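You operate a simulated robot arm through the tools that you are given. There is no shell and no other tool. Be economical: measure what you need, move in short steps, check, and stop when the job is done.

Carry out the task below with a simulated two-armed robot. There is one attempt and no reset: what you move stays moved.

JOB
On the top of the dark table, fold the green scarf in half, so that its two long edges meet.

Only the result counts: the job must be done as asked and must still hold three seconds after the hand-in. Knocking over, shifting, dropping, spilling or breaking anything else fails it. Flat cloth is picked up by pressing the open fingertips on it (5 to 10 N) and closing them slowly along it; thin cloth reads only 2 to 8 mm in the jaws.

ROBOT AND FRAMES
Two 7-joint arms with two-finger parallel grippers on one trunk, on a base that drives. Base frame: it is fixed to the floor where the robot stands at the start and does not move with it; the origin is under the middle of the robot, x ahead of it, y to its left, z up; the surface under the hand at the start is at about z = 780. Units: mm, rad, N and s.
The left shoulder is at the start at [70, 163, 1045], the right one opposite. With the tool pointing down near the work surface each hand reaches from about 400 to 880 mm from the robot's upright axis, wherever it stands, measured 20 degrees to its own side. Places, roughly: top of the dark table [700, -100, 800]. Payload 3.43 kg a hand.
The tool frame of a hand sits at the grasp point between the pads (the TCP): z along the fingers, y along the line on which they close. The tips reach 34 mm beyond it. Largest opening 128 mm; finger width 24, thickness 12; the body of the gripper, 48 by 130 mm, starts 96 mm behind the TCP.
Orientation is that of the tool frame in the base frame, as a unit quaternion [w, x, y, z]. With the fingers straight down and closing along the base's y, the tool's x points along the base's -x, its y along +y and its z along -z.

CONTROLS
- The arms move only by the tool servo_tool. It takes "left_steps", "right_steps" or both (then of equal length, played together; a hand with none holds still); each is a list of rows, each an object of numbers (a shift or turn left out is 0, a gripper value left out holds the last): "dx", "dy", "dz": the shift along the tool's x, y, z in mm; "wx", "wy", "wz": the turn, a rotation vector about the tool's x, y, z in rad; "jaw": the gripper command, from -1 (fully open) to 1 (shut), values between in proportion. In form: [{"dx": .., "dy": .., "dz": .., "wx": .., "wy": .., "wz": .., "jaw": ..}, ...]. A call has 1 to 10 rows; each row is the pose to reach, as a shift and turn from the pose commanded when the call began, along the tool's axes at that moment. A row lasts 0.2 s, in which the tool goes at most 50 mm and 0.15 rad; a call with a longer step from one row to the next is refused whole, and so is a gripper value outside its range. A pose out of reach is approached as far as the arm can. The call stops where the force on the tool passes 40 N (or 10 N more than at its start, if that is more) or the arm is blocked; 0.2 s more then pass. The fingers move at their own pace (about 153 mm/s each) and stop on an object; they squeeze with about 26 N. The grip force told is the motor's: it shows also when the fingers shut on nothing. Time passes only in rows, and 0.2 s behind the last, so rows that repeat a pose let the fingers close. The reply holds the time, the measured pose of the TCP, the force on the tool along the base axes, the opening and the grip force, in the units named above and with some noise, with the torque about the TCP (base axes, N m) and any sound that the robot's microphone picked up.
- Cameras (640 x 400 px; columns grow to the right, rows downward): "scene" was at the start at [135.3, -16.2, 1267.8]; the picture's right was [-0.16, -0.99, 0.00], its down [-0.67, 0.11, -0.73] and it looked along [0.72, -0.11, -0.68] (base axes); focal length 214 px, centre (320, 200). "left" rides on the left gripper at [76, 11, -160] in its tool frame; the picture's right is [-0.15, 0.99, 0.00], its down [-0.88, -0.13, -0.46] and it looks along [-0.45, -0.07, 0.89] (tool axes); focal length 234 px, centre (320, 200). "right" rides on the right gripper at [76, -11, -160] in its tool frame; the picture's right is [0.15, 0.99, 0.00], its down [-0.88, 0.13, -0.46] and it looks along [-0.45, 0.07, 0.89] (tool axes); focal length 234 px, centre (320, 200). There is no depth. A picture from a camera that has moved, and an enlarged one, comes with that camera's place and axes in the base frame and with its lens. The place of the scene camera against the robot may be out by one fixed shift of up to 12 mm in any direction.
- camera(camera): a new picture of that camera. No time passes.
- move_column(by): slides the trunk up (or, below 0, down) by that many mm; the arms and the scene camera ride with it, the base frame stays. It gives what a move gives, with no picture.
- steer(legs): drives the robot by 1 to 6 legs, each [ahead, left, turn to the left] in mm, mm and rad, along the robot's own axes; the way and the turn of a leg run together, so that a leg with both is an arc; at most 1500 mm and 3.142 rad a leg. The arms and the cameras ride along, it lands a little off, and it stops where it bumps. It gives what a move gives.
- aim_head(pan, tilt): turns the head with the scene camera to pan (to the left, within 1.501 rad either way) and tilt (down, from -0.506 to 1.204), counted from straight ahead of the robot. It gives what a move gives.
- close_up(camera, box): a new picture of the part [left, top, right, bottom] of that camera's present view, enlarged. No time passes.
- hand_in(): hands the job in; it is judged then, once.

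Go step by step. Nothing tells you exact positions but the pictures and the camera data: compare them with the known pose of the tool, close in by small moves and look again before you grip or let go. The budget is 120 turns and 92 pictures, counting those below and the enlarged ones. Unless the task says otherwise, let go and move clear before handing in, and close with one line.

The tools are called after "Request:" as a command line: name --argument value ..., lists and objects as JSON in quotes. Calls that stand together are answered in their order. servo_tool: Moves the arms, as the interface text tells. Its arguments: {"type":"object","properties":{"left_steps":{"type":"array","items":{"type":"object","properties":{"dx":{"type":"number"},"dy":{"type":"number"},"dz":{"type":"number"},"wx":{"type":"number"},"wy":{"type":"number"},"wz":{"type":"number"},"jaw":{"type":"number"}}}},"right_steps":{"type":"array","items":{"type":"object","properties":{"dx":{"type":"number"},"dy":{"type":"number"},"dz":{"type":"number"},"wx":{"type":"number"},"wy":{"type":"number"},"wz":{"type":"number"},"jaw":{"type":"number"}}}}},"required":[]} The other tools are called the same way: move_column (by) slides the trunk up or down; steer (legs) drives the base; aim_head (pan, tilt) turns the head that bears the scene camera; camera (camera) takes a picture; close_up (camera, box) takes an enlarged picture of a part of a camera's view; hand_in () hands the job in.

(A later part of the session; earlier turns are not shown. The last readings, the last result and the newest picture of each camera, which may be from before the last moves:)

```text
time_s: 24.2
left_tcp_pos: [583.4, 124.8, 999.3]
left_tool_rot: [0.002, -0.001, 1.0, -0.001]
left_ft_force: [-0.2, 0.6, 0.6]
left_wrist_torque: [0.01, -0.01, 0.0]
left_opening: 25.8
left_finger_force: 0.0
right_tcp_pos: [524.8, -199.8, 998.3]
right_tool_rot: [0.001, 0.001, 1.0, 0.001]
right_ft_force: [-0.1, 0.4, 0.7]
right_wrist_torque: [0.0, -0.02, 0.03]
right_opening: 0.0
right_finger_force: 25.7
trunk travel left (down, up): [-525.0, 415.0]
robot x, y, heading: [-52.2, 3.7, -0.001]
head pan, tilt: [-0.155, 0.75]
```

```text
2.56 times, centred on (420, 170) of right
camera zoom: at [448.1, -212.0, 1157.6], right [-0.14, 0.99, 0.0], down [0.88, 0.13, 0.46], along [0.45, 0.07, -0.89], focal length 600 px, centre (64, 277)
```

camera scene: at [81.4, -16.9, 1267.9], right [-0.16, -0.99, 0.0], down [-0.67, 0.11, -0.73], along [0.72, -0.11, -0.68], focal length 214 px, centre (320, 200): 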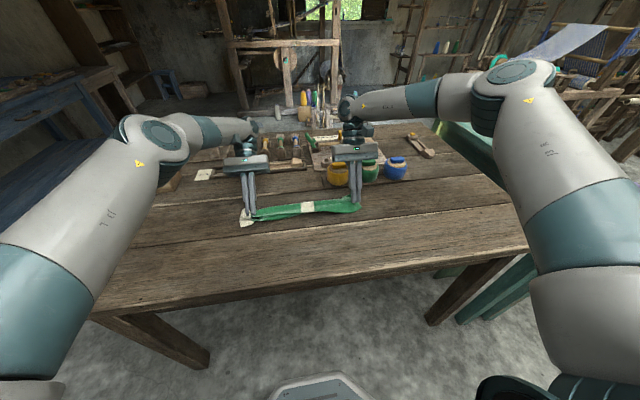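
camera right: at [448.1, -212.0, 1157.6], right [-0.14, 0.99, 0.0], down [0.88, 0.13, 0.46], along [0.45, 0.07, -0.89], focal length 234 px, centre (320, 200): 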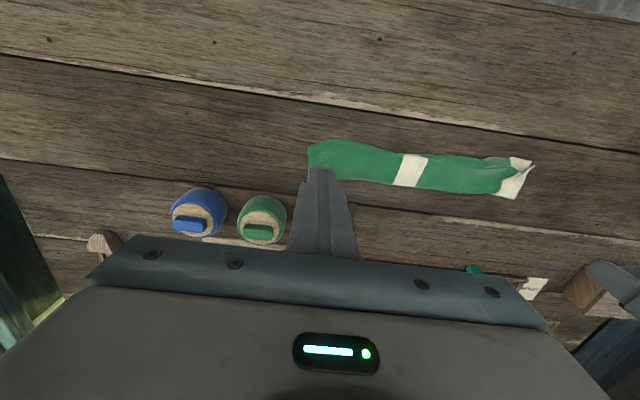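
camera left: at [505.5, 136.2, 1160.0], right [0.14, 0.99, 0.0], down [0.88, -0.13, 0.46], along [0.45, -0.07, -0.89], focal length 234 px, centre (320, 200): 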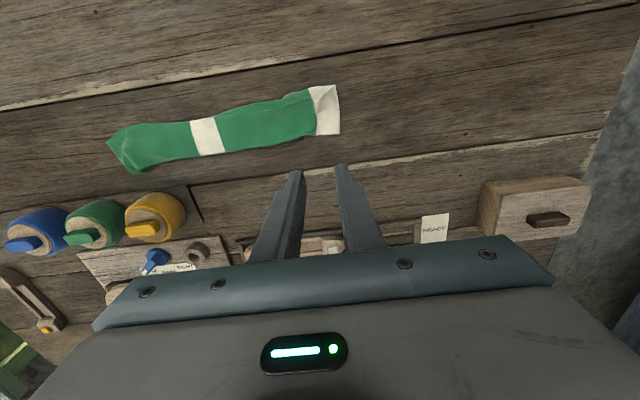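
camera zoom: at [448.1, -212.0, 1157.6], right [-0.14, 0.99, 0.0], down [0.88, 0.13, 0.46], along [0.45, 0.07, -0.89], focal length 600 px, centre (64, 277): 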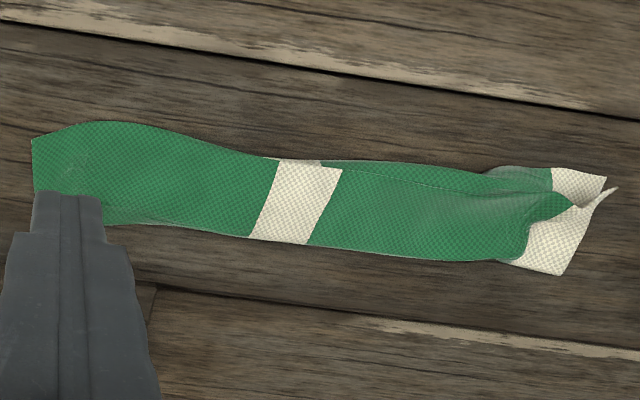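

I read it as: the fold lies on the robot side, but the held edge has flopped back as a flap on top (its free edge faces the robot at x≈536). I'll look at the right end unobstructed before flipping it forward.

Request:
servo_tool --right_steps '[{"dx": 40, "dz": 20, "jaw": 0.45}, {"dx": 80, "dz": 50}, {"dx": 90, "dz": 80}]'

Request:
close_up --camera "right" --box '[250, 120, 550, 270]'

Request:
close_up --camera "scene" --box '[300, 180, 370, 224]'

Request:
close_up --camera "scene" --box '[235, 190, 305, 234]'

```text
time_s: 25.0
left_tcp_pos: [583.4, 124.9, 999.3]
left_tool_rot: [0.0, -0.001, 1.0, -0.001]
left_ft_force: [0.8, -0.3, -0.2]
left_wrist_torque: [0.02, 0.01, -0.01]
left_opening: 25.6
left_finger_force: 0.1
right_tcp_pos: [434.5, -198.8, 917.2]
right_tool_rot: [0.001, 0.002, 1.0, 0.002]
right_ft_force: [-0.6, -0.4, 0.1]
right_wrist_torque: [0.02, 0.01, 0.0]
right_opening: 35.3
right_finger_force: 0.1
trunk travel left (down, up): [-525.0, 415.0]
robot x, y, heading: [-51.7, 1.9, -0.002]
head pan, tilt: [-0.155, 0.75]
```

```text
2.13 times, centred on (400, 195) of right
camera zoom: at [358.8, -210.4, 1077.1], right [-0.14, 0.99, 0.0], down [0.88, 0.13, 0.46], along [0.45, 0.07, -0.89], focal length 500 px, centre (149, 211)
```

zoom: 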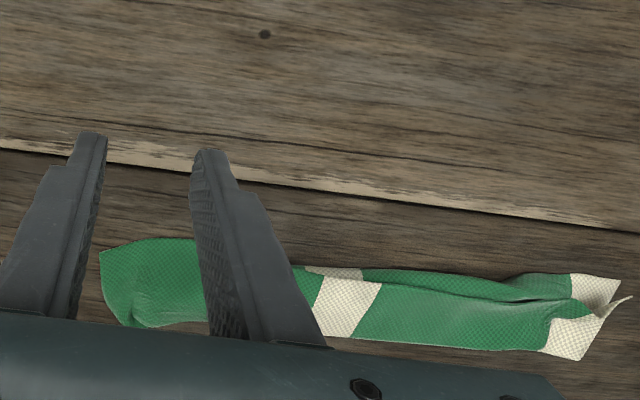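

```text
9.09 times, centred on (335, 202) of scene
camera zoom: at [83.2, -16.6, 1267.8], right [-0.16, -0.99, 0.0], down [-0.67, 0.11, -0.73], along [0.72, -0.11, -0.68], focal length 1950 px, centre (184, 182)
```

zoom: 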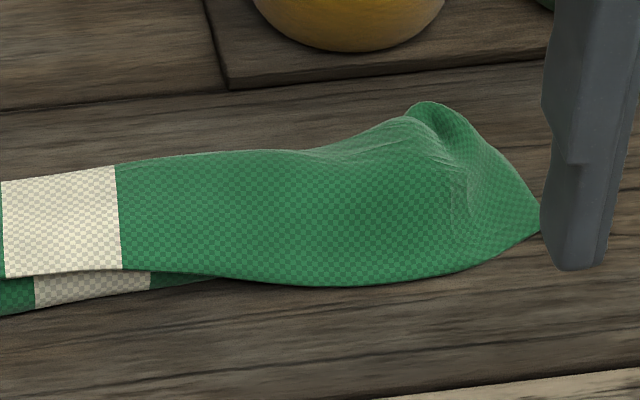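

```text
9.09 times, centred on (270, 212) of scene
camera zoom: at [83.2, -16.6, 1267.8], right [-0.16, -0.99, 0.0], down [-0.67, 0.11, -0.73], along [0.72, -0.11, -0.68], focal length 1950 px, centre (774, 91)
```

zoom: 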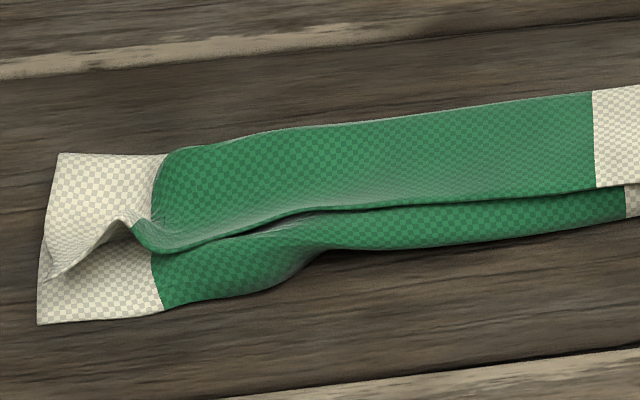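

The layer order is ambiguous from above, so I'll tilt the right wrist to look along the scarf from its right end.

Request:
servo_tool --right_steps '[{"dx": -5, "dy": -20, "dz": -10, "wx": -0.13}, {"dx": -10, "dy": -45, "dz": -20, "wx": -0.27}, {"dx": -15, "dy": -70, "dz": -25, "wx": -0.4}, {"dx": -20, "dy": -95, "dz": -20, "wx": -0.54}, {"dx": -25, "dy": -115, "dz": -10, "wx": -0.68}, {"dx": -30, "dy": -130, "dz": 0, "wx": -0.82}, {"dx": -30, "dy": -140, "dz": 0, "wx": -0.95}]'

Request:
camera --camera "right"

```text
time_s: 26.6
left_tcp_pos: [583.7, 124.4, 999.5]
left_tool_rot: [0.0, -0.001, 1.0, -0.001]
left_ft_force: [-0.2, 0.6, 0.4]
left_wrist_torque: [-0.02, -0.01, -0.03]
left_opening: 25.3
left_finger_force: 0.0
right_tcp_pos: [463.8, -340.7, 918.6]
right_tool_rot: [0.0, 0.001, 0.888, 0.46]
right_ft_force: [0.0, 0.5, -0.3]
right_wrist_torque: [-0.03, 0.0, 0.0]
right_opening: 35.5
right_finger_force: 0.0
trunk travel left (down, up): [-525.0, 415.0]
robot x, y, heading: [-53.2, -0.4, -0.003]
head pan, tilt: [-0.155, 0.75]
```

```text
54 pictures are left
camera right: at [387.4, -477.2, 1000.6], right [-0.14, 0.57, 0.81], down [0.88, -0.3, 0.37], along [0.45, 0.76, -0.46], focal length 234 px, centre (320, 200)
```

right: 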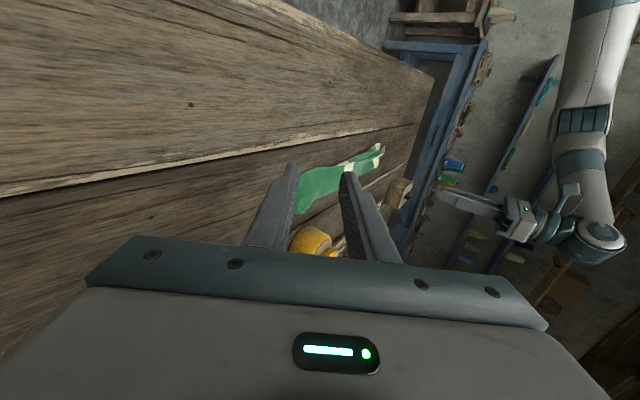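

Request:
close_up --camera "right" --box '[270, 130, 400, 230]'

```text
4.00 times, centred on (335, 180) of right
camera zoom: at [387.4, -477.2, 1000.6], right [-0.14, 0.57, 0.81], down [0.88, -0.3, 0.37], along [0.45, 0.76, -0.46], focal length 937 px, centre (260, 280)
```

zoom: 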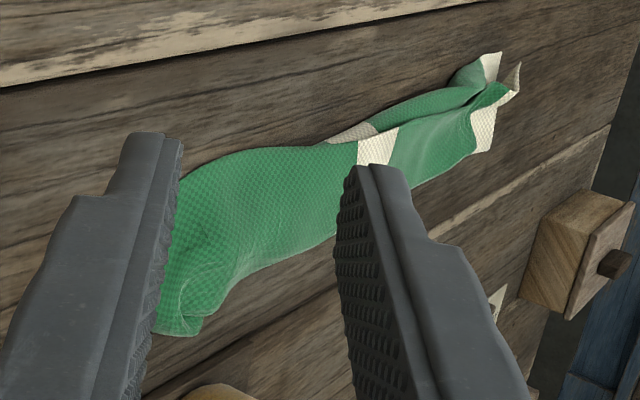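

Request:
servo_tool --right_steps '[{"dx": -30}, {"dx": -60}, {"dx": -75}]'

Request:
close_up --camera "right" --box '[230, 80, 390, 190]'

```text
time_s: 27.4
left_tcp_pos: [584.4, 125.5, 998.3]
left_tool_rot: [0.001, -0.001, 1.0, -0.001]
left_ft_force: [-0.7, -0.4, -0.6]
left_wrist_torque: [0.02, 0.04, 0.0]
left_opening: 25.5
left_finger_force: 0.0
right_tcp_pos: [539.7, -340.3, 917.3]
right_tool_rot: [0.001, 0.001, 0.889, 0.459]
right_ft_force: [-0.3, 0.1, -0.1]
right_wrist_torque: [-0.02, 0.02, -0.03]
right_opening: 34.9
right_finger_force: 0.0
trunk travel left (down, up): [-525.0, 415.0]
robot x, y, heading: [-55.2, 2.7, -0.003]
head pan, tilt: [-0.155, 0.75]
```

```text
3.64 times, centred on (310, 135) of right
camera zoom: at [463.8, -476.6, 1001.0], right [-0.14, 0.57, 0.81], down [0.88, -0.3, 0.37], along [0.45, 0.76, -0.46], focal length 852 px, centre (356, 436)
```

zoom: 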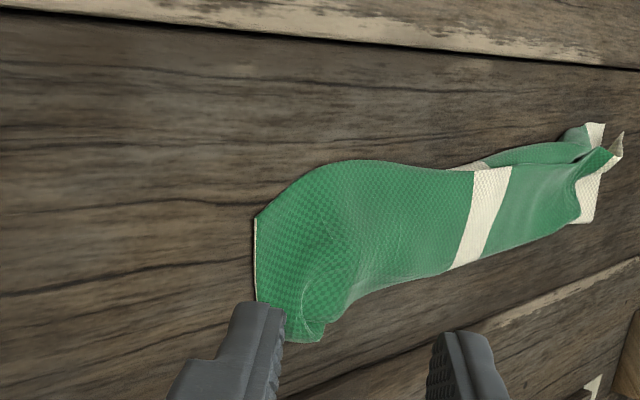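

The evidence fits a zigzag: bottom layer, middle layer, and the held edge flopped back on top. I'll undo it by gripping the top flap with both hands and pulling it back towards the robot, then refold from the far edge, where the hands can rotate fully. First I hover over the flap.

Request:
servo_tool --left_steps '[{"dx": 7, "dy": -5, "dz": 25, "jaw": 0.45}, {"dx": 14, "dy": -10, "dz": 50}, {"dx": 21, "dy": -15, "dz": 75}, {"dx": 28, "dy": -20, "dz": 100}, {"dx": 35, "dy": -25, "dz": 120}, {"dx": 35, "dy": -30, "dz": 140}, {"dx": 35, "dy": -30, "dz": 145}]' --right_steps '[{"dx": -5, "dy": 7, "dz": 24, "wx": 0.136}, {"dx": -5, "dy": 13, "dz": 48, "wx": 0.273}, {"dx": -5, "dy": 20, "dz": 72, "wx": 0.41}, {"dx": -5, "dy": 27, "dz": 97, "wx": 0.546}, {"dx": -5, "dy": 33, "dz": 121, "wx": 0.682}, {"dx": -5, "dy": 40, "dz": 145, "wx": 0.818}, {"dx": -5, "dy": 46.4, "dz": 169.3, "wx": 0.954}]'

Request:
close_up --camera "left" --box '[160, 120, 440, 290]'

Request:
close_up --camera "right" --box '[200, 120, 480, 290]'

```text
time_s: 29.0
left_tcp_pos: [550.0, 95.8, 854.2]
left_tool_rot: [0.001, -0.001, 1.0, -0.002]
left_ft_force: [-0.4, 0.0, -0.9]
left_wrist_torque: [-0.02, -0.02, 0.0]
left_opening: 35.5
left_finger_force: 0.0
right_tcp_pos: [544.9, -172.4, 857.2]
right_tool_rot: [0.0, 0.002, 1.0, -0.003]
right_ft_force: [-0.2, 0.2, 0.0]
right_wrist_torque: [-0.01, 0.05, -0.01]
right_opening: 35.6
right_finger_force: 0.1
trunk travel left (down, up): [-525.0, 415.0]
robot x, y, heading: [-52.7, -1.3, 0.003]
head pan, tilt: [-0.155, 0.75]
```

```text
2.29 times, centred on (300, 205) of left
camera zoom: at [472.5, 106.6, 1014.2], right [0.14, 0.99, 0.0], down [0.88, -0.13, 0.46], along [0.45, -0.07, -0.89], focal length 535 px, centre (366, 189)
```

zoom: 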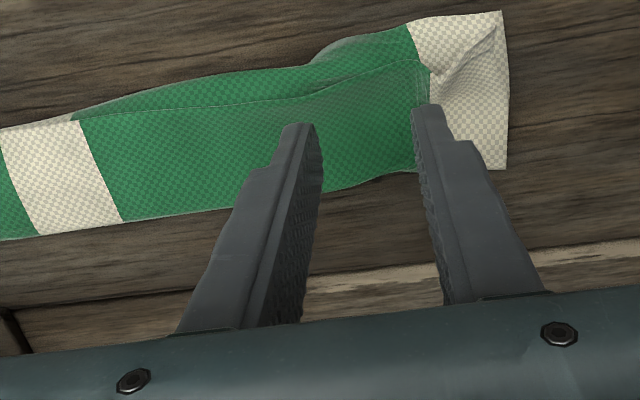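

```text
2.29 times, centred on (340, 205) of right
camera zoom: at [469.4, -183.9, 1016.8], right [-0.14, 0.99, 0.0], down [0.88, 0.13, 0.45], along [0.45, 0.06, -0.89], focal length 535 px, centre (274, 189)
```

zoom: 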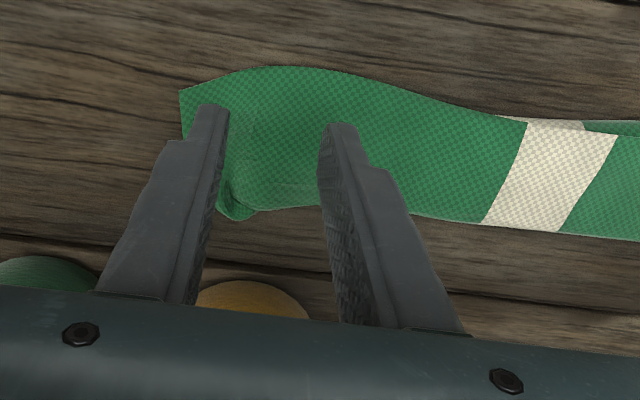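

Request:
servo_tool --left_steps '[{"dy": -8, "dz": 15}, {"dy": -8, "dz": 25}, {"dy": -8, "dz": 31}, {"dy": -8, "dz": 34}, {"dy": -8, "dz": 36}]' --right_steps '[{"dz": 15}, {"dz": 28}, {"dz": 34}, {"dz": 37}, {"dz": 39}]'

```text
time_s: 30.2
left_tcp_pos: [549.3, 87.0, 816.7]
left_tool_rot: [0.0, -0.001, 1.0, -0.001]
left_ft_force: [-0.2, -0.1, 0.6]
left_wrist_torque: [-0.01, 0.0, -0.03]
left_opening: 35.0
left_finger_force: 0.1
right_tcp_pos: [544.8, -173.8, 818.9]
right_tool_rot: [-0.001, 0.001, 1.0, -0.001]
right_ft_force: [-0.3, 0.0, 0.3]
right_wrist_torque: [0.01, -0.01, -0.01]
right_opening: 35.1
right_finger_force: 0.3
trunk travel left (down, up): [-525.0, 415.0]
robot x, y, heading: [-55.7, 1.8, 0.004]
head pan, tilt: [-0.155, 0.75]
```

Request:
servo_tool --left_steps '[{"dz": 0.5}, {"dz": 1}, {"dz": 1.5}]' --right_steps '[{"dz": 1.5}, {"dz": 2.5}, {"dz": 3.2}]'

```text
time_s: 31.0
left_tcp_pos: [548.6, 87.5, 816.8]
left_tool_rot: [0.001, -0.001, 1.0, -0.001]
left_ft_force: [1.3, -0.2, 2.6]
left_wrist_torque: [-0.05, 0.01, 0.05]
left_opening: 35.1
left_finger_force: 0.1
right_tcp_pos: [544.3, -174.8, 816.3]
right_tool_rot: [0.001, 0.001, 1.0, -0.001]
right_ft_force: [1.5, 0.2, 11.3]
right_wrist_torque: [0.22, -0.15, -0.03]
right_opening: 35.3
right_finger_force: 0.6
trunk travel left (down, up): [-525.0, 415.0]
robot x, y, heading: [-52.0, 0.1, 0.003]
head pan, tilt: [-0.155, 0.75]
```

Request:
servo_tool --left_steps '[{"dz": 0.5, "jaw": 0.48}, {"dz": 0.6, "jaw": 0.53}, {"dz": 0.6, "jaw": 0.58}, {"dz": 0.6, "jaw": 0.64}, {"dz": 0.6, "jaw": 0.7}, {"dz": 0.6, "jaw": 0.76}, {"dz": 0.6, "jaw": 0.82}, {"dz": 0.6, "jaw": 0.88}, {"dz": 0.6, "jaw": 0.94}, {"dz": 0.6, "jaw": 1}]' --right_steps '[{"dz": -0.3, "jaw": 0.48}, {"dz": -0.3, "jaw": 0.53}, {"dz": -0.3, "jaw": 0.58}, {"dz": -0.3, "jaw": 0.64}, {"dz": -0.3, "jaw": 0.7}, {"dz": -0.3, "jaw": 0.76}, {"dz": -0.3, "jaw": 0.82}, {"dz": -0.3, "jaw": 0.88}, {"dz": -0.3, "jaw": 0.94}, {"dz": -0.3, "jaw": 1}]'

Request:
close_up --camera "scene" --box '[220, 150, 380, 250]'

```text
time_s: 33.2
left_tcp_pos: [547.8, 87.4, 817.0]
left_tool_rot: [0.0, -0.001, 1.0, -0.002]
left_ft_force: [-0.2, 0.1, 5.1]
left_wrist_torque: [-0.02, 0.07, 0.0]
left_opening: 0.0
left_finger_force: 25.9
right_tcp_pos: [542.3, -172.3, 817.1]
right_tool_rot: [0.002, 0.001, 1.0, -0.001]
right_ft_force: [-0.7, 2.3, 13.4]
right_wrist_torque: [0.2, -0.16, 0.01]
right_opening: 2.5
right_finger_force: 26.2
trunk travel left (down, up): [-525.0, 415.0]
robot x, y, heading: [-58.8, -0.1, -0.0]
head pan, tilt: [-0.155, 0.75]
```

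```text
4.00 times, centred on (300, 200) of scene
camera zoom: at [80.9, -15.7, 1268.0], right [-0.16, -0.99, 0.0], down [-0.67, 0.11, -0.73], along [0.72, -0.11, -0.68], focal length 858 px, centre (400, 200)
```

zoom: 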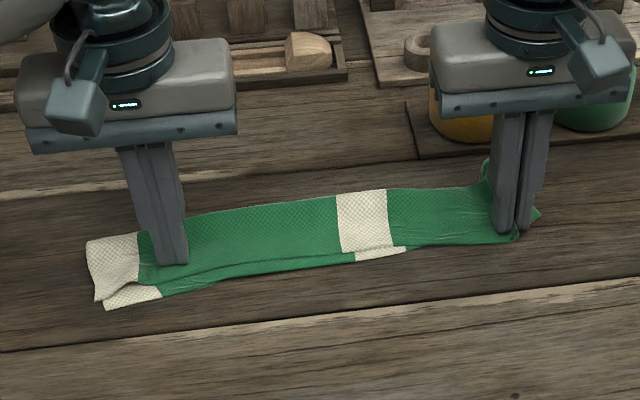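

The right hand holds the flap (2.5 mm); the left closed empty. I retry the left with a firmer press.

Request:
servo_tool --left_steps '[{"dz": -6}, {"dz": -6, "jaw": 0.42, "dx": -4}, {"dz": -6, "dx": -4}, {"dz": -2, "dx": -4}, {"dz": 0, "dx": -4}, {"dz": 1, "dx": -4}, {"dz": 1.3, "dx": -4}]'

```text
time_s: 34.8
left_tcp_pos: [551.8, 87.2, 816.3]
left_tool_rot: [0.001, -0.001, 1.0, -0.002]
left_ft_force: [-2.4, 0.3, 9.9]
left_wrist_torque: [-0.03, 0.16, -0.03]
left_opening: 37.2
left_finger_force: 0.0
right_tcp_pos: [543.0, -174.8, 817.1]
right_tool_rot: [0.0, 0.0, 1.0, -0.002]
right_ft_force: [2.8, 2.0, 11.8]
right_wrist_torque: [0.19, -0.2, 0.0]
right_opening: 2.6
right_finger_force: 25.8
trunk travel left (down, up): [-525.0, 415.0]
robot x, y, heading: [-52.9, 5.7, -0.001]
head pan, tilt: [-0.155, 0.75]
```

Request:
servo_tool --left_steps '[{"jaw": 0.48}, {"jaw": 0.53}, {"jaw": 0.58}, {"jaw": 0.64}, {"jaw": 0.7}, {"jaw": 0.76}, {"jaw": 0.82}, {"jaw": 0.88}, {"jaw": 0.94}, {"jaw": 1}]'

```text
time_s: 37.0
left_tcp_pos: [551.9, 85.6, 816.6]
left_tool_rot: [0.002, -0.001, 1.0, -0.002]
left_ft_force: [0.5, -16.5, 13.1]
left_wrist_torque: [-0.68, 0.09, 0.15]
left_opening: 4.5
left_finger_force: 26.0
right_tcp_pos: [543.4, -173.5, 817.2]
right_tool_rot: [0.001, 0.001, 1.0, -0.001]
right_ft_force: [0.9, 15.0, 10.7]
right_wrist_torque: [0.63, -0.12, 0.06]
right_opening: 2.6
right_finger_force: 26.5
trunk travel left (down, up): [-525.0, 415.0]
robot x, y, heading: [-55.1, 0.9, 0.003]
head pan, tilt: [-0.155, 0.75]
```

Both hold now. I relieve the tension, lift a little and pull back towards the robot.

Request:
servo_tool --left_steps '[{"dy": -3, "dz": -3}, {"dy": -4, "dz": -15}, {"dy": -4, "dz": -30, "dx": 8}, {"dy": -4, "dz": -35, "dx": 25}, {"dy": -4, "dz": -35, "dx": 45}, {"dy": -4, "dz": -32, "dx": 65}]' --right_steps '[{"dy": 3, "dz": -3}, {"dy": 4, "dz": -15}, {"dy": 4, "dz": -30, "dx": 8}, {"dy": 4, "dz": -35, "dx": 25}, {"dy": 4, "dz": -35, "dx": 45}, {"dy": 4, "dz": -32, "dx": 65}]'

Request:
close_up --camera "scene" --box '[220, 150, 380, 250]'

Request:
camera --camera "left"

```text
time_s: 38.4
left_tcp_pos: [486.9, 82.5, 847.6]
left_tool_rot: [0.0, -0.002, 1.0, -0.001]
left_ft_force: [1.2, -4.4, -0.9]
left_wrist_torque: [-0.2, -0.03, 0.06]
left_opening: 2.5
left_finger_force: 26.6
right_tcp_pos: [479.5, -171.3, 847.6]
right_tool_rot: [0.0, 0.001, 1.0, 0.0]
right_ft_force: [0.6, 4.5, -1.0]
right_wrist_torque: [0.16, 0.01, 0.02]
right_opening: 2.7
right_finger_force: 26.1
trunk travel left (down, up): [-525.0, 415.0]
robot x, y, heading: [-54.2, -0.6, 0.003]
head pan, tilt: [-0.155, 0.75]
```

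```text
4.00 times, centred on (300, 200) of scene
camera zoom: at [82.2, -16.3, 1267.9], right [-0.16, -0.99, 0.0], down [-0.67, 0.11, -0.73], along [0.72, -0.11, -0.68], focal length 858 px, centre (400, 200)
```

zoom: 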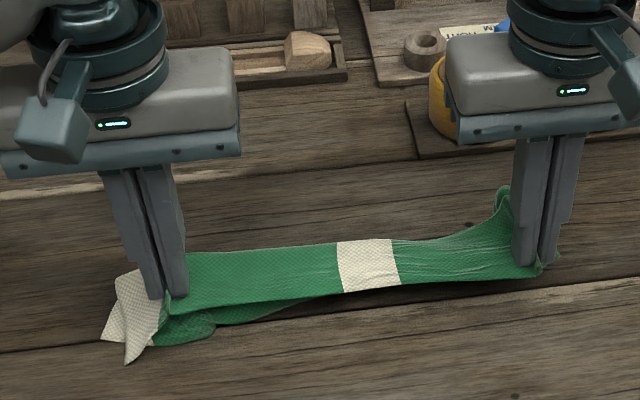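

```text
47 pictures are left
camera left: at [410.8, 93.3, 1008.7], right [0.14, 0.99, 0.0], down [0.88, -0.13, 0.46], along [0.45, -0.07, -0.89], focal length 234 px, centre (320, 200)
```

left: 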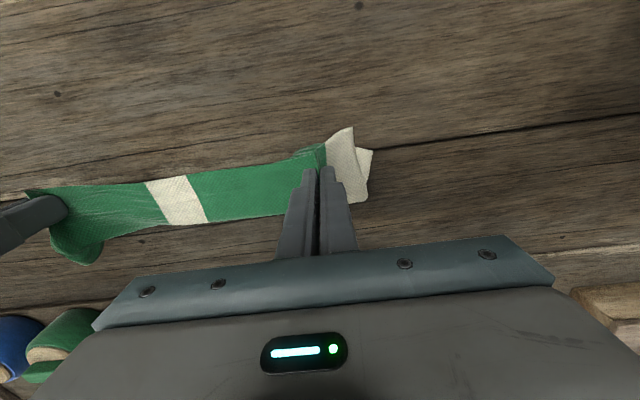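

Two white corners show on the robot side, so the lower layer isn't quite as I thought. The current grip (edge towards the robot) suits a fold with its crease on the far side, so I'll lift the scarf until it hangs free and re-lay it folded.

Request:
servo_tool --left_steps '[{"dz": -20, "dx": 5}, {"dz": -45, "dx": 10}, {"dz": -70, "dx": 15}, {"dz": -95, "dx": 20}, {"dz": -115, "dx": 25}, {"dz": -130, "dx": 28}, {"dz": -140, "dx": 28}, {"dz": -140, "dx": 28}]' --right_steps '[{"dz": -20, "dx": 5}, {"dz": -45, "dx": 10}, {"dz": -70, "dx": 15}, {"dz": -95, "dx": 20}, {"dz": -115, "dx": 22}, {"dz": -130, "dx": 22}, {"dz": -140, "dx": 22}, {"dz": -140, "dx": 22}]'

Request:
camera --camera "scene"

Request:
camera --camera "left"

```text
time_s: 40.2
left_tcp_pos: [460.6, 82.5, 987.2]
left_tool_rot: [0.0, -0.001, 1.0, -0.001]
left_ft_force: [1.0, -4.0, -1.4]
left_wrist_torque: [-0.14, -0.01, 0.06]
left_opening: 2.8
left_finger_force: 25.5
right_tcp_pos: [457.3, -171.2, 989.6]
right_tool_rot: [-0.001, 0.0, 1.0, -0.001]
right_ft_force: [-0.2, 3.8, -0.3]
right_wrist_torque: [0.15, 0.02, -0.02]
right_opening: 2.9
right_finger_force: 26.4
trunk travel left (down, up): [-525.0, 415.0]
robot x, y, heading: [-53.0, 4.3, 0.002]
head pan, tilt: [-0.155, 0.75]
```

```text
46 pictures are left
camera scene: at [82.9, -16.3, 1267.7], right [-0.16, -0.99, 0.0], down [-0.67, 0.11, -0.73], along [0.72, -0.11, -0.68], focal length 214 px, centre (320, 200)
```

scene: 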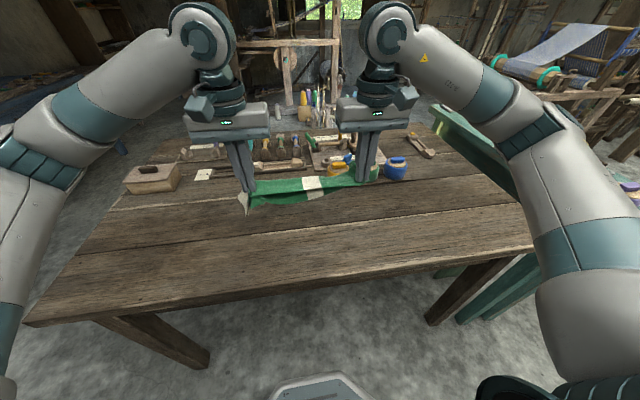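

```text
45 pictures are left
camera left: at [383.2, 93.7, 1148.3], right [0.14, 0.99, 0.0], down [0.88, -0.13, 0.46], along [0.45, -0.07, -0.89], focal length 234 px, centre (320, 200)
```

left: 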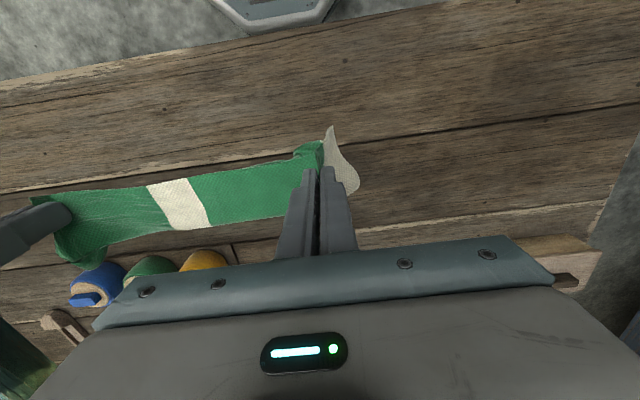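

Request:
close_up --camera "scene" --box '[220, 150, 400, 240]'

```text
3.56 times, centred on (310, 195) of scene
camera zoom: at [82.9, -16.3, 1267.7], right [-0.16, -0.99, 0.0], down [-0.67, 0.11, -0.73], along [0.72, -0.11, -0.68], focal length 763 px, centre (356, 218)
```

zoom: 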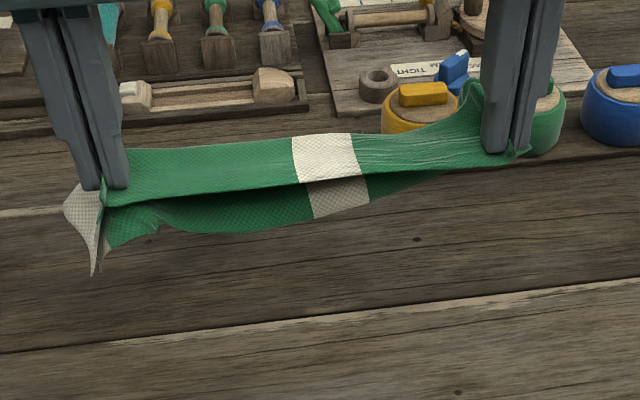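

The scarf hangs free: the top layer runs forward about 65 mm from the grips, then drops. I'll shift back towards the robot and lower until the hanging far edge nearly touches the table.

Request:
servo_tool --left_steps '[{"dx": 15, "dz": 8}, {"dx": 30, "dz": 16}, {"dx": 45, "dz": 26}, {"dx": 57, "dz": 36}, {"dx": 65, "dz": 46}, {"dx": 65, "dz": 56}, {"dx": 65, "dz": 66}, {"dx": 65, "dz": 73}, {"dx": 65, "dz": 78}, {"dx": 65, "dz": 78}]' --right_steps '[{"dx": 15, "dz": 8}, {"dx": 30, "dz": 16}, {"dx": 45, "dz": 26}, {"dx": 57, "dz": 36}, {"dx": 65, "dz": 46}, {"dx": 65, "dz": 56}, {"dx": 65, "dz": 66}, {"dx": 65, "dz": 73}, {"dx": 65, "dz": 78}, {"dx": 65, "dz": 78}]'

Request:
close_up --camera "scene" --box '[220, 150, 400, 260]'

Request:
camera --camera "left"

```text
time_s: 42.4
left_tcp_pos: [395.8, 83.2, 908.6]
left_tool_rot: [-0.001, -0.001, 1.0, -0.001]
left_ft_force: [-0.4, -5.0, -0.1]
left_wrist_torque: [-0.2, -0.01, 0.1]
left_opening: 2.7
left_finger_force: 26.1
right_tcp_pos: [391.5, -170.9, 909.9]
right_tool_rot: [0.001, 0.001, 1.0, -0.002]
right_ft_force: [0.1, 6.0, -0.5]
right_wrist_torque: [0.2, 0.0, 0.02]
right_opening: 2.8
right_finger_force: 26.0
trunk travel left (down, up): [-525.0, 415.0]
robot x, y, heading: [-52.4, 0.7, 0.0]
head pan, tilt: [-0.155, 0.75]
```

```text
3.56 times, centred on (310, 205) of scene
camera zoom: at [82.6, -16.3, 1267.8], right [-0.16, -0.99, 0.0], down [-0.67, 0.11, -0.73], along [0.72, -0.11, -0.68], focal length 763 px, centre (356, 182)
```

zoom: 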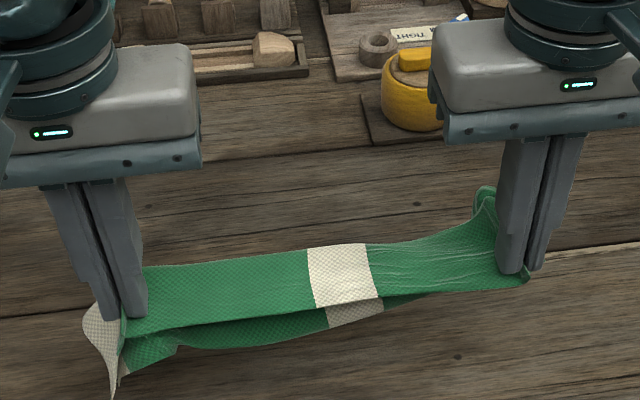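

```text
42 pictures are left
camera left: at [317.8, 93.9, 1069.5], right [0.14, 0.99, 0.0], down [0.88, -0.13, 0.46], along [0.45, -0.07, -0.89], focal length 234 px, centre (320, 200)
```

left: 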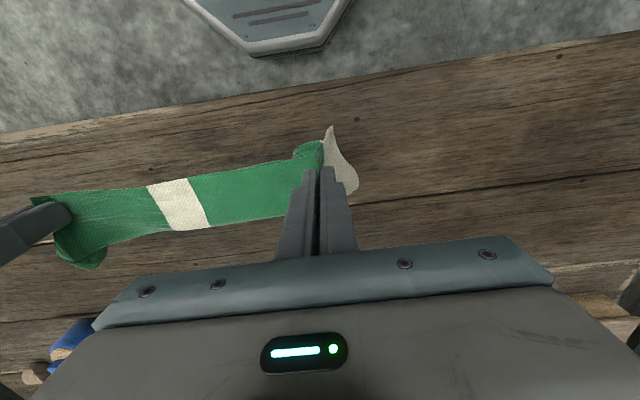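

The shape holds while moving: top layer forward, lower layer's edge hanging under the front edge. I keep lowering and check before it lands.

Request:
servo_tool --left_steps '[{"dz": 12}, {"dz": 24}, {"dz": 36}, {"dz": 46}, {"dz": 54}, {"dz": 60}]' --right_steps '[{"dz": 12}, {"dz": 24}, {"dz": 36}, {"dz": 46}, {"dz": 54}, {"dz": 60}]'

Request:
close_up --camera "scene" --box '[220, 170, 400, 280]'

```text
time_s: 43.8
left_tcp_pos: [394.7, 82.5, 849.3]
left_tool_rot: [0.001, -0.001, 1.0, -0.001]
left_ft_force: [0.0, -3.0, 0.1]
left_wrist_torque: [-0.17, 0.0, 0.04]
left_opening: 2.6
left_finger_force: 25.9
right_tcp_pos: [392.7, -170.7, 850.1]
right_tool_rot: [0.0, 0.002, 1.0, -0.001]
right_ft_force: [0.2, 5.0, -0.5]
right_wrist_torque: [0.14, 0.03, 0.06]
right_opening: 2.6
right_finger_force: 26.1
trunk travel left (down, up): [-525.0, 415.0]
robot x, y, heading: [-55.4, 0.4, -0.003]
head pan, tilt: [-0.155, 0.75]
```

```text
3.56 times, centred on (310, 225) of scene
camera zoom: at [82.7, -16.3, 1267.8], right [-0.16, -0.99, 0.0], down [-0.67, 0.11, -0.73], along [0.72, -0.11, -0.68], focal length 763 px, centre (356, 111)
```

zoom: 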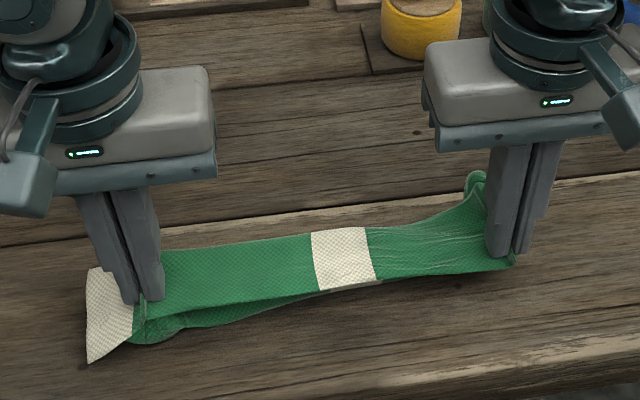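

Request:
servo_tool --left_steps '[{"dx": -5, "dz": 8}, {"dx": -10, "dz": 16}, {"dx": -12, "dz": 22}, {"dx": -12, "dz": 28}]' --right_steps '[{"dx": -5, "dz": 8}, {"dx": -10, "dz": 16}, {"dx": -12, "dz": 22}, {"dx": -12, "dz": 28}]'

Request:
close_up --camera "scene" --box '[220, 170, 400, 280]'

Request:
close_up --camera "left" --box '[0, 100, 400, 290]'

Request:
close_up --camera "right" --box '[240, 100, 640, 290]'

```text
time_s: 44.8
left_tcp_pos: [407.6, 82.8, 820.6]
left_tool_rot: [0.001, -0.001, 1.0, -0.002]
left_ft_force: [0.1, -4.5, 2.5]
left_wrist_torque: [-0.19, -0.1, 0.05]
left_opening: 2.8
left_finger_force: 26.2
right_tcp_pos: [405.3, -169.9, 821.0]
right_tool_rot: [0.0, 0.001, 1.0, -0.001]
right_ft_force: [-0.3, 4.9, 0.8]
right_wrist_torque: [0.18, 0.0, 0.03]
right_opening: 2.7
right_finger_force: 26.5
trunk travel left (down, up): [-525.0, 415.0]
robot x, y, heading: [-54.1, 1.8, 0.001]
head pan, tilt: [-0.155, 0.75]
```

```text
3.56 times, centred on (310, 225) of scene
camera zoom: at [82.4, -16.2, 1267.9], right [-0.16, -0.99, 0.0], down [-0.67, 0.11, -0.73], along [0.72, -0.11, -0.68], focal length 763 px, centre (356, 111)
```

zoom: 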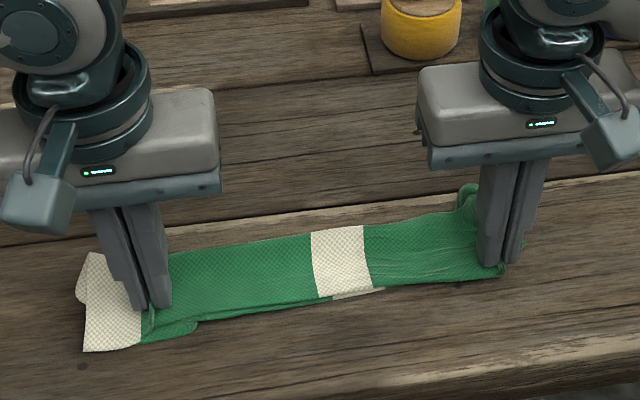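

```text
1.60 times, centred on (200, 195) of left
camera zoom: at [330.1, 93.7, 981.8], right [0.14, 0.99, 0.0], down [0.88, -0.13, 0.46], along [0.45, -0.07, -0.89], focal length 375 px, centre (512, 208)
```

zoom: 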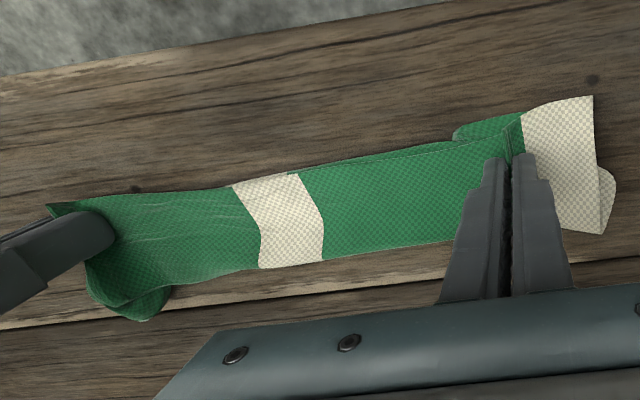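

```text
1.60 times, centred on (440, 195) of right
camera zoom: at [329.1, -182.0, 980.9], right [-0.14, 0.99, 0.0], down [0.88, 0.13, 0.46], along [0.45, 0.06, -0.89], focal length 375 px, centre (128, 208)
```

zoom: 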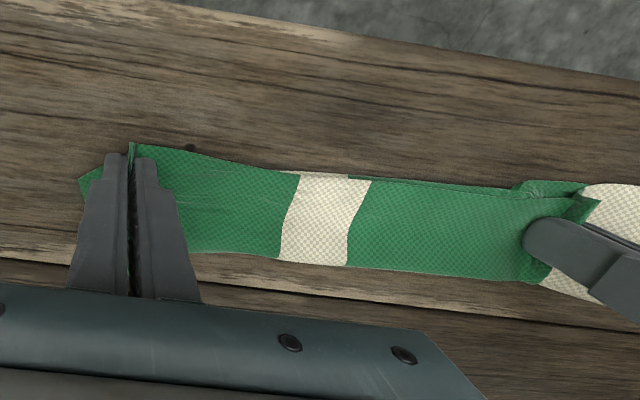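

The two long edges now lie nearly together on the robot side, crease on the far side. I lower the last bit, let go gently and lift away to inspect.

Request:
servo_tool --left_steps '[{"dz": 2}, {"dz": 3}, {"dz": 3, "jaw": 0.92}, {"dz": 3, "jaw": 0.82}, {"dz": 3, "jaw": 0.72}, {"dz": 3, "jaw": 0.65}, {"dz": -15}, {"dz": -45}, {"dz": -80}, {"dz": -120}]' --right_steps '[{"dz": 2}, {"dz": 3}, {"dz": 3, "jaw": 0.92}, {"dz": 3, "jaw": 0.82}, {"dz": 3, "jaw": 0.72}, {"dz": 3, "jaw": 0.65}, {"dz": -15}, {"dz": -45}, {"dz": -80}, {"dz": -120}]'

Request:
close_up --camera "left" --box '[0, 100, 400, 290]'

Request:
close_up --camera "right" --box '[240, 100, 640, 290]'

Request:
close_up --camera "scene" --box '[220, 170, 400, 280]'

```text
time_s: 47.0
left_tcp_pos: [404.8, 83.2, 941.4]
left_tool_rot: [0.001, -0.001, 1.0, -0.002]
left_ft_force: [-0.4, 0.0, 0.5]
left_wrist_torque: [0.01, 0.01, 0.03]
left_opening: 22.2
left_finger_force: 0.1
right_tcp_pos: [405.4, -171.8, 943.7]
right_tool_rot: [0.0, 0.001, 1.0, -0.001]
right_ft_force: [-0.3, 0.3, 0.3]
right_wrist_torque: [-0.01, -0.02, 0.01]
right_opening: 22.4
right_finger_force: 0.1
trunk travel left (down, up): [-525.0, 415.0]
robot x, y, heading: [-49.3, 2.3, -0.002]
head pan, tilt: [-0.155, 0.75]
```

```text
1.60 times, centred on (200, 195) of left
camera zoom: at [328.3, 95.1, 1101.5], right [0.14, 0.99, 0.0], down [0.88, -0.13, 0.46], along [0.45, -0.07, -0.89], focal length 375 px, centre (512, 208)
```

zoom: 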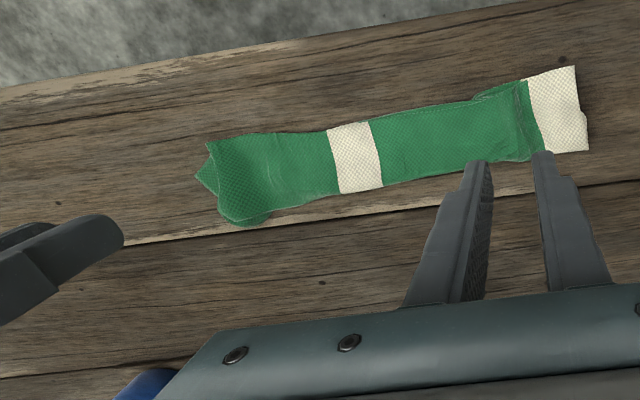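

```text
1.60 times, centred on (440, 195) of right
camera zoom: at [328.9, -182.6, 1102.9], right [-0.14, 0.99, 0.0], down [0.88, 0.13, 0.46], along [0.45, 0.06, -0.89], focal length 375 px, centre (128, 208)
```

zoom: 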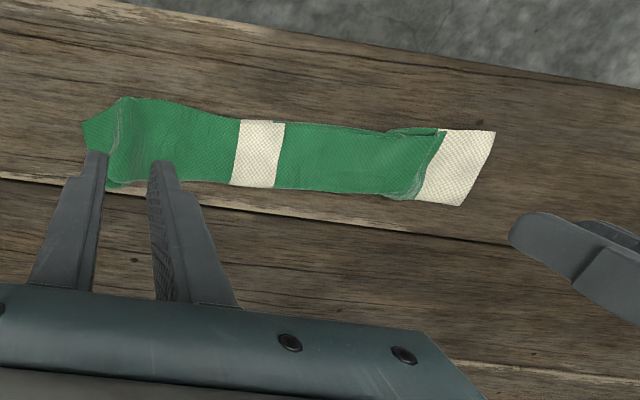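

```text
3.56 times, centred on (310, 225) of scene
camera zoom: at [81.2, -16.2, 1267.8], right [-0.16, -0.99, 0.0], down [-0.67, 0.11, -0.73], along [0.72, -0.11, -0.68], focal length 763 px, centre (356, 111)
```

zoom: 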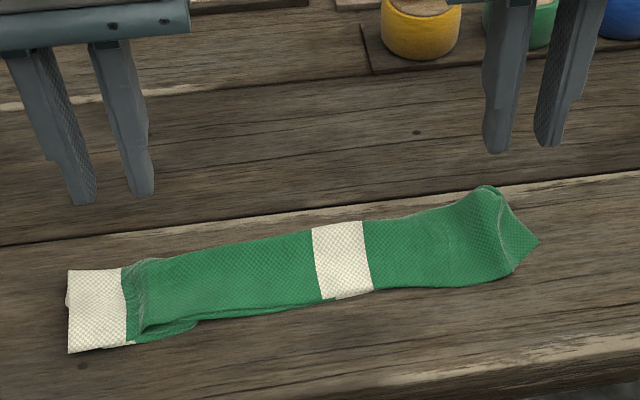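

The fold is basically made, but pinch creases remain near both ends. I look at each end enlarged.

Request:
close_up --camera "scene" --box '[232, 228, 302, 276]'

Request:
close_up --camera "scene" --box '[310, 212, 380, 260]'

```text
8.33 times, centred on (267, 252) of scene
camera zoom: at [81.2, -16.2, 1267.8], right [-0.16, -0.99, 0.0], down [-0.67, 0.11, -0.73], along [0.72, -0.11, -0.68], focal length 1787 px, centre (762, -233)
```

zoom: 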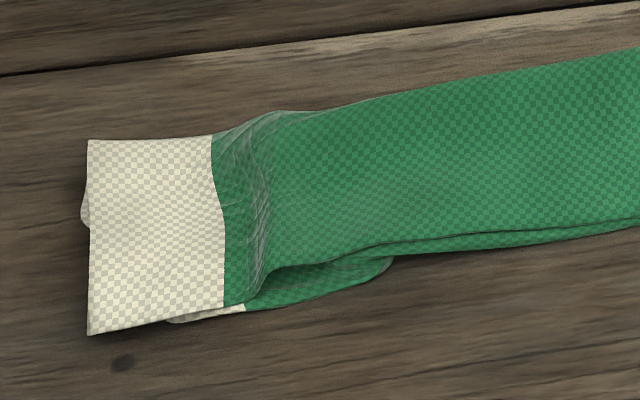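

```text
8.33 times, centred on (345, 236) of scene
camera zoom: at [81.2, -16.2, 1267.8], right [-0.16, -0.99, 0.0], down [-0.67, 0.11, -0.73], along [0.72, -0.11, -0.68], focal length 1787 px, centre (112, -100)
```

zoom: 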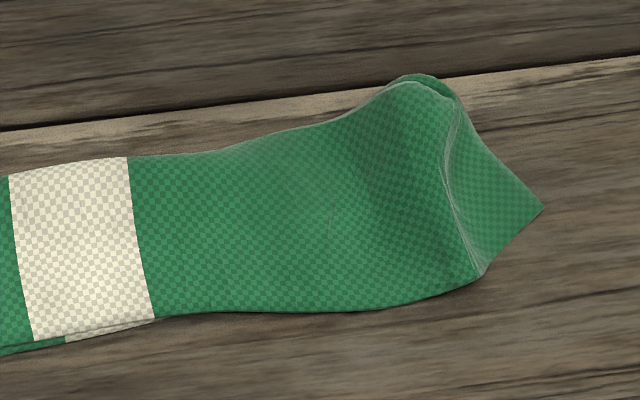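

Request:
servo_tool --right_steps '[{"dx": -30, "dy": -20}, {"dx": -60, "dy": -40, "dz": 15}, {"dx": -75, "dy": -50, "dz": 30}]'

Request:
close_up --camera "right" --box '[270, 30, 470, 155]'

```text
time_s: 47.8
left_tcp_pos: [406.0, 84.4, 941.1]
left_tool_rot: [0.001, -0.001, 1.0, -0.002]
left_ft_force: [0.5, -0.3, 0.7]
left_wrist_torque: [0.02, -0.01, -0.01]
left_opening: 22.3
left_finger_force: 0.1
right_tcp_pos: [479.7, -220.6, 910.1]
right_tool_rot: [-0.001, 0.001, 1.0, -0.001]
right_ft_force: [0.0, -0.6, -0.6]
right_wrist_torque: [0.01, 0.01, -0.01]
right_opening: 22.3
right_finger_force: 0.0
trunk travel left (down, up): [-525.0, 415.0]
robot x, y, heading: [-53.7, 2.3, -0.003]
head pan, tilt: [-0.155, 0.75]
```

```text
3.20 times, centred on (370, 92) of right
camera zoom: at [403.0, -232.1, 1070.0], right [-0.14, 0.99, 0.0], down [0.88, 0.13, 0.45], along [0.45, 0.06, -0.89], focal length 749 px, centre (160, 544)
```

zoom: 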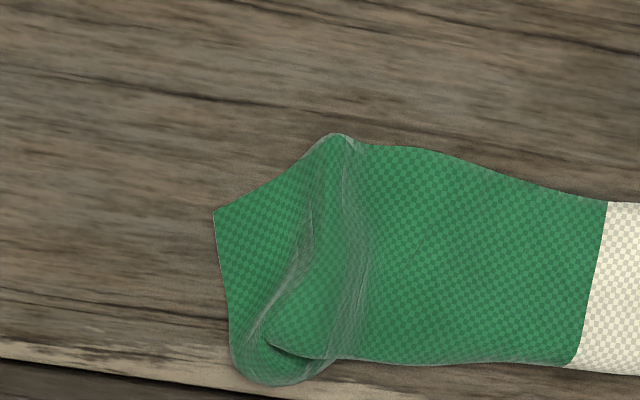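

The right end shows a pinch crease with the top corner pulled in to about (415, -213). I'll pin the middle with the left hand and drag the right corner outwards and towards the robot with closed fingertips.

Request:
servo_tool --left_steps '[{"dx": -6, "dy": -30, "dz": 5, "jaw": 1}, {"dx": -12, "dy": -62, "dz": 30}, {"dx": -18, "dy": -94, "dz": 60}, {"dx": -24, "dy": -124, "dz": 90}, {"dx": -24, "dy": -124, "dz": 112}, {"dx": -24, "dy": -124, "dz": 121}]' --right_steps '[{"dx": 15, "dy": 6, "dz": 10, "jaw": 1}, {"dx": 30, "dy": 12, "dz": 30}, {"dx": 45, "dy": 20, "dz": 50}, {"dx": 55, "dy": 24, "dz": 70}, {"dx": 55, "dy": 24, "dz": 80}, {"dx": 55, "dy": 24, "dz": 88}]'

```text
time_s: 49.2
left_tcp_pos: [432.9, -41.9, 818.9]
left_tool_rot: [0.0, -0.001, 1.0, -0.001]
left_ft_force: [-0.1, -0.4, -0.2]
left_wrist_torque: [0.03, 0.02, 0.0]
left_opening: 0.3
left_finger_force: 26.1
right_tcp_pos: [424.5, -199.3, 823.7]
right_tool_rot: [-0.001, 0.002, 1.0, 0.001]
right_ft_force: [0.1, -1.0, -0.4]
right_wrist_torque: [0.02, 0.0, 0.03]
right_opening: 0.1
right_finger_force: 26.2
trunk travel left (down, up): [-525.0, 415.0]
robot x, y, heading: [-53.5, -4.0, -0.001]
head pan, tilt: [-0.155, 0.75]
```

Request:
servo_tool --left_steps '[{"dz": 2}, {"dz": 3.5}, {"dz": 4.5}]' --right_steps '[{"dz": 3.5}, {"dz": 5.5}, {"dz": 7}]'

```text
time_s: 50.0
left_tcp_pos: [433.7, -40.5, 815.5]
left_tool_rot: [0.002, -0.001, 1.0, -0.001]
left_ft_force: [2.2, 1.5, 12.5]
left_wrist_torque: [0.04, -0.06, 0.02]
left_opening: 0.2
left_finger_force: 26.0
right_tcp_pos: [423.6, -196.7, 817.5]
right_tool_rot: [0.0, 0.001, 1.0, -0.001]
right_ft_force: [0.0, -1.3, -0.1]
right_wrist_torque: [-0.02, -0.01, -0.02]
right_opening: 0.3
right_finger_force: 25.8
trunk travel left (down, up): [-525.0, 415.0]
robot x, y, heading: [-53.7, -1.6, -0.0]
head pan, tilt: [-0.155, 0.75]
```

Left pins at 12 N. The right needs a little more press, then drags outward slowly.

Request:
servo_tool --right_steps '[{"dz": 1.2}, {"dz": 1.8}, {"dz": 1.8, "dx": 3, "dy": -3}, {"dz": 1.8, "dx": 7, "dy": -7}, {"dz": 1.8, "dx": 11, "dy": -11}, {"dz": 1.8, "dx": 15, "dy": -15}, {"dz": 1.8, "dx": 19, "dy": -19}, {"dz": 1.8, "dx": 23, "dy": -22}]'

Request:
close_up --camera "right" --box '[250, 90, 530, 260]'

```text
time_s: 51.8
left_tcp_pos: [432.5, -40.3, 815.9]
left_tool_rot: [0.001, -0.001, 1.0, -0.002]
left_ft_force: [4.3, -1.3, 21.8]
left_wrist_torque: [-0.03, -0.07, -0.03]
left_opening: 0.0
left_finger_force: 26.3
right_tcp_pos: [399.9, -218.3, 816.3]
right_tool_rot: [0.001, 0.001, 1.0, -0.001]
right_ft_force: [1.0, 3.3, 8.9]
right_wrist_torque: [0.1, -0.08, 0.0]
right_opening: 0.1
right_finger_force: 25.7
trunk travel left (down, up): [-525.0, 415.0]
robot x, y, heading: [-51.7, 2.0, -0.0]
head pan, tilt: [-0.155, 0.75]
```

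```text
2.29 times, centred on (390, 175) of right
camera zoom: at [324.3, -229.5, 974.9], right [-0.14, 0.99, 0.0], down [0.88, 0.13, 0.46], along [0.45, 0.06, -0.89], focal length 535 px, centre (160, 257)
```

zoom: 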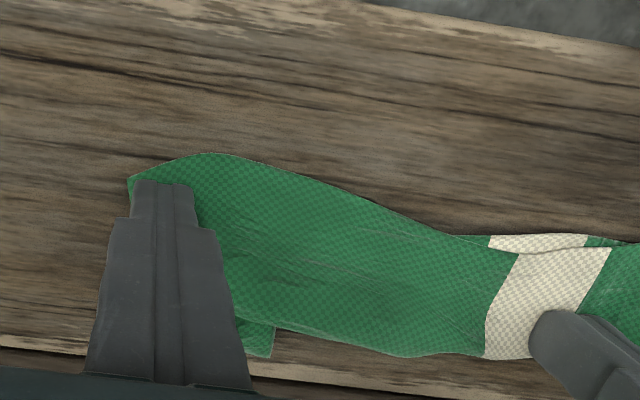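

The crease has opened and the corner is out. I lift both hands to see the whole state.

Request:
servo_tool --left_steps '[{"dz": -30}, {"dz": -70}, {"dz": -110}, {"dz": -130, "dy": 30}, {"dz": -130, "dy": 70}]' --right_steps '[{"dz": -30}, {"dz": -60, "dx": -30}, {"dz": -90, "dx": -60}, {"dz": -110, "dx": -80}, {"dz": -110, "dx": -80}]'

Request:
close_up --camera "right" --box '[270, 30, 590, 190]'

Request:
close_up --camera "scene" --box '[225, 190, 385, 290]'

```text
time_s: 53.0
left_tcp_pos: [430.3, 30.8, 943.9]
left_tool_rot: [0.002, -0.001, 1.0, -0.001]
left_ft_force: [-0.4, -0.1, -0.3]
left_wrist_torque: [-0.02, 0.01, -0.01]
left_opening: 0.0
left_finger_force: 26.2
right_tcp_pos: [481.8, -215.8, 928.7]
right_tool_rot: [-0.001, 0.001, 1.0, -0.001]
right_ft_force: [-0.5, -0.6, -0.3]
right_wrist_torque: [-0.02, 0.03, 0.0]
right_opening: 0.0
right_finger_force: 26.0
trunk travel left (down, up): [-525.0, 415.0]
robot x, y, heading: [-48.8, -0.5, 0.002]
head pan, tilt: [-0.155, 0.75]
```

```text
2.00 times, centred on (430, 110) of right
camera zoom: at [405.9, -227.0, 1087.5], right [-0.14, 0.99, 0.0], down [0.88, 0.13, 0.45], along [0.45, 0.06, -0.89], focal length 468 px, centre (100, 380)
```

zoom: 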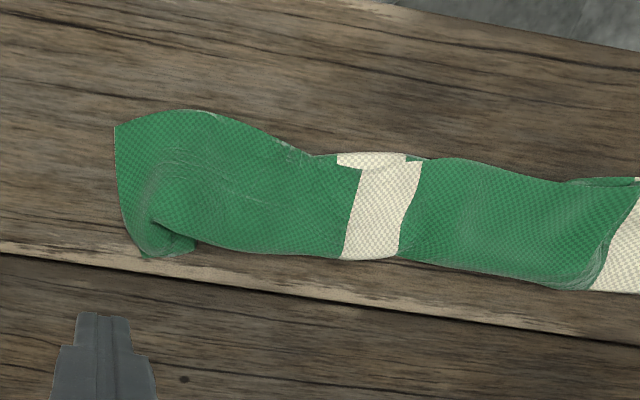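

```text
4.00 times, centred on (305, 240) of scene
camera zoom: at [82.4, -15.2, 1267.8], right [-0.16, -0.99, 0.0], down [-0.67, 0.11, -0.73], along [0.72, -0.11, -0.68], focal length 858 px, centre (380, 40)
```

zoom: 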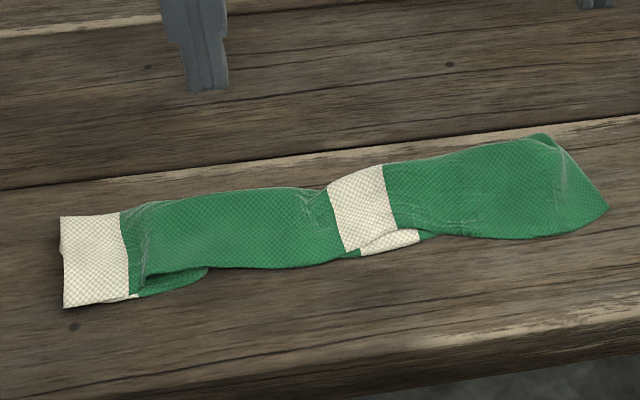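

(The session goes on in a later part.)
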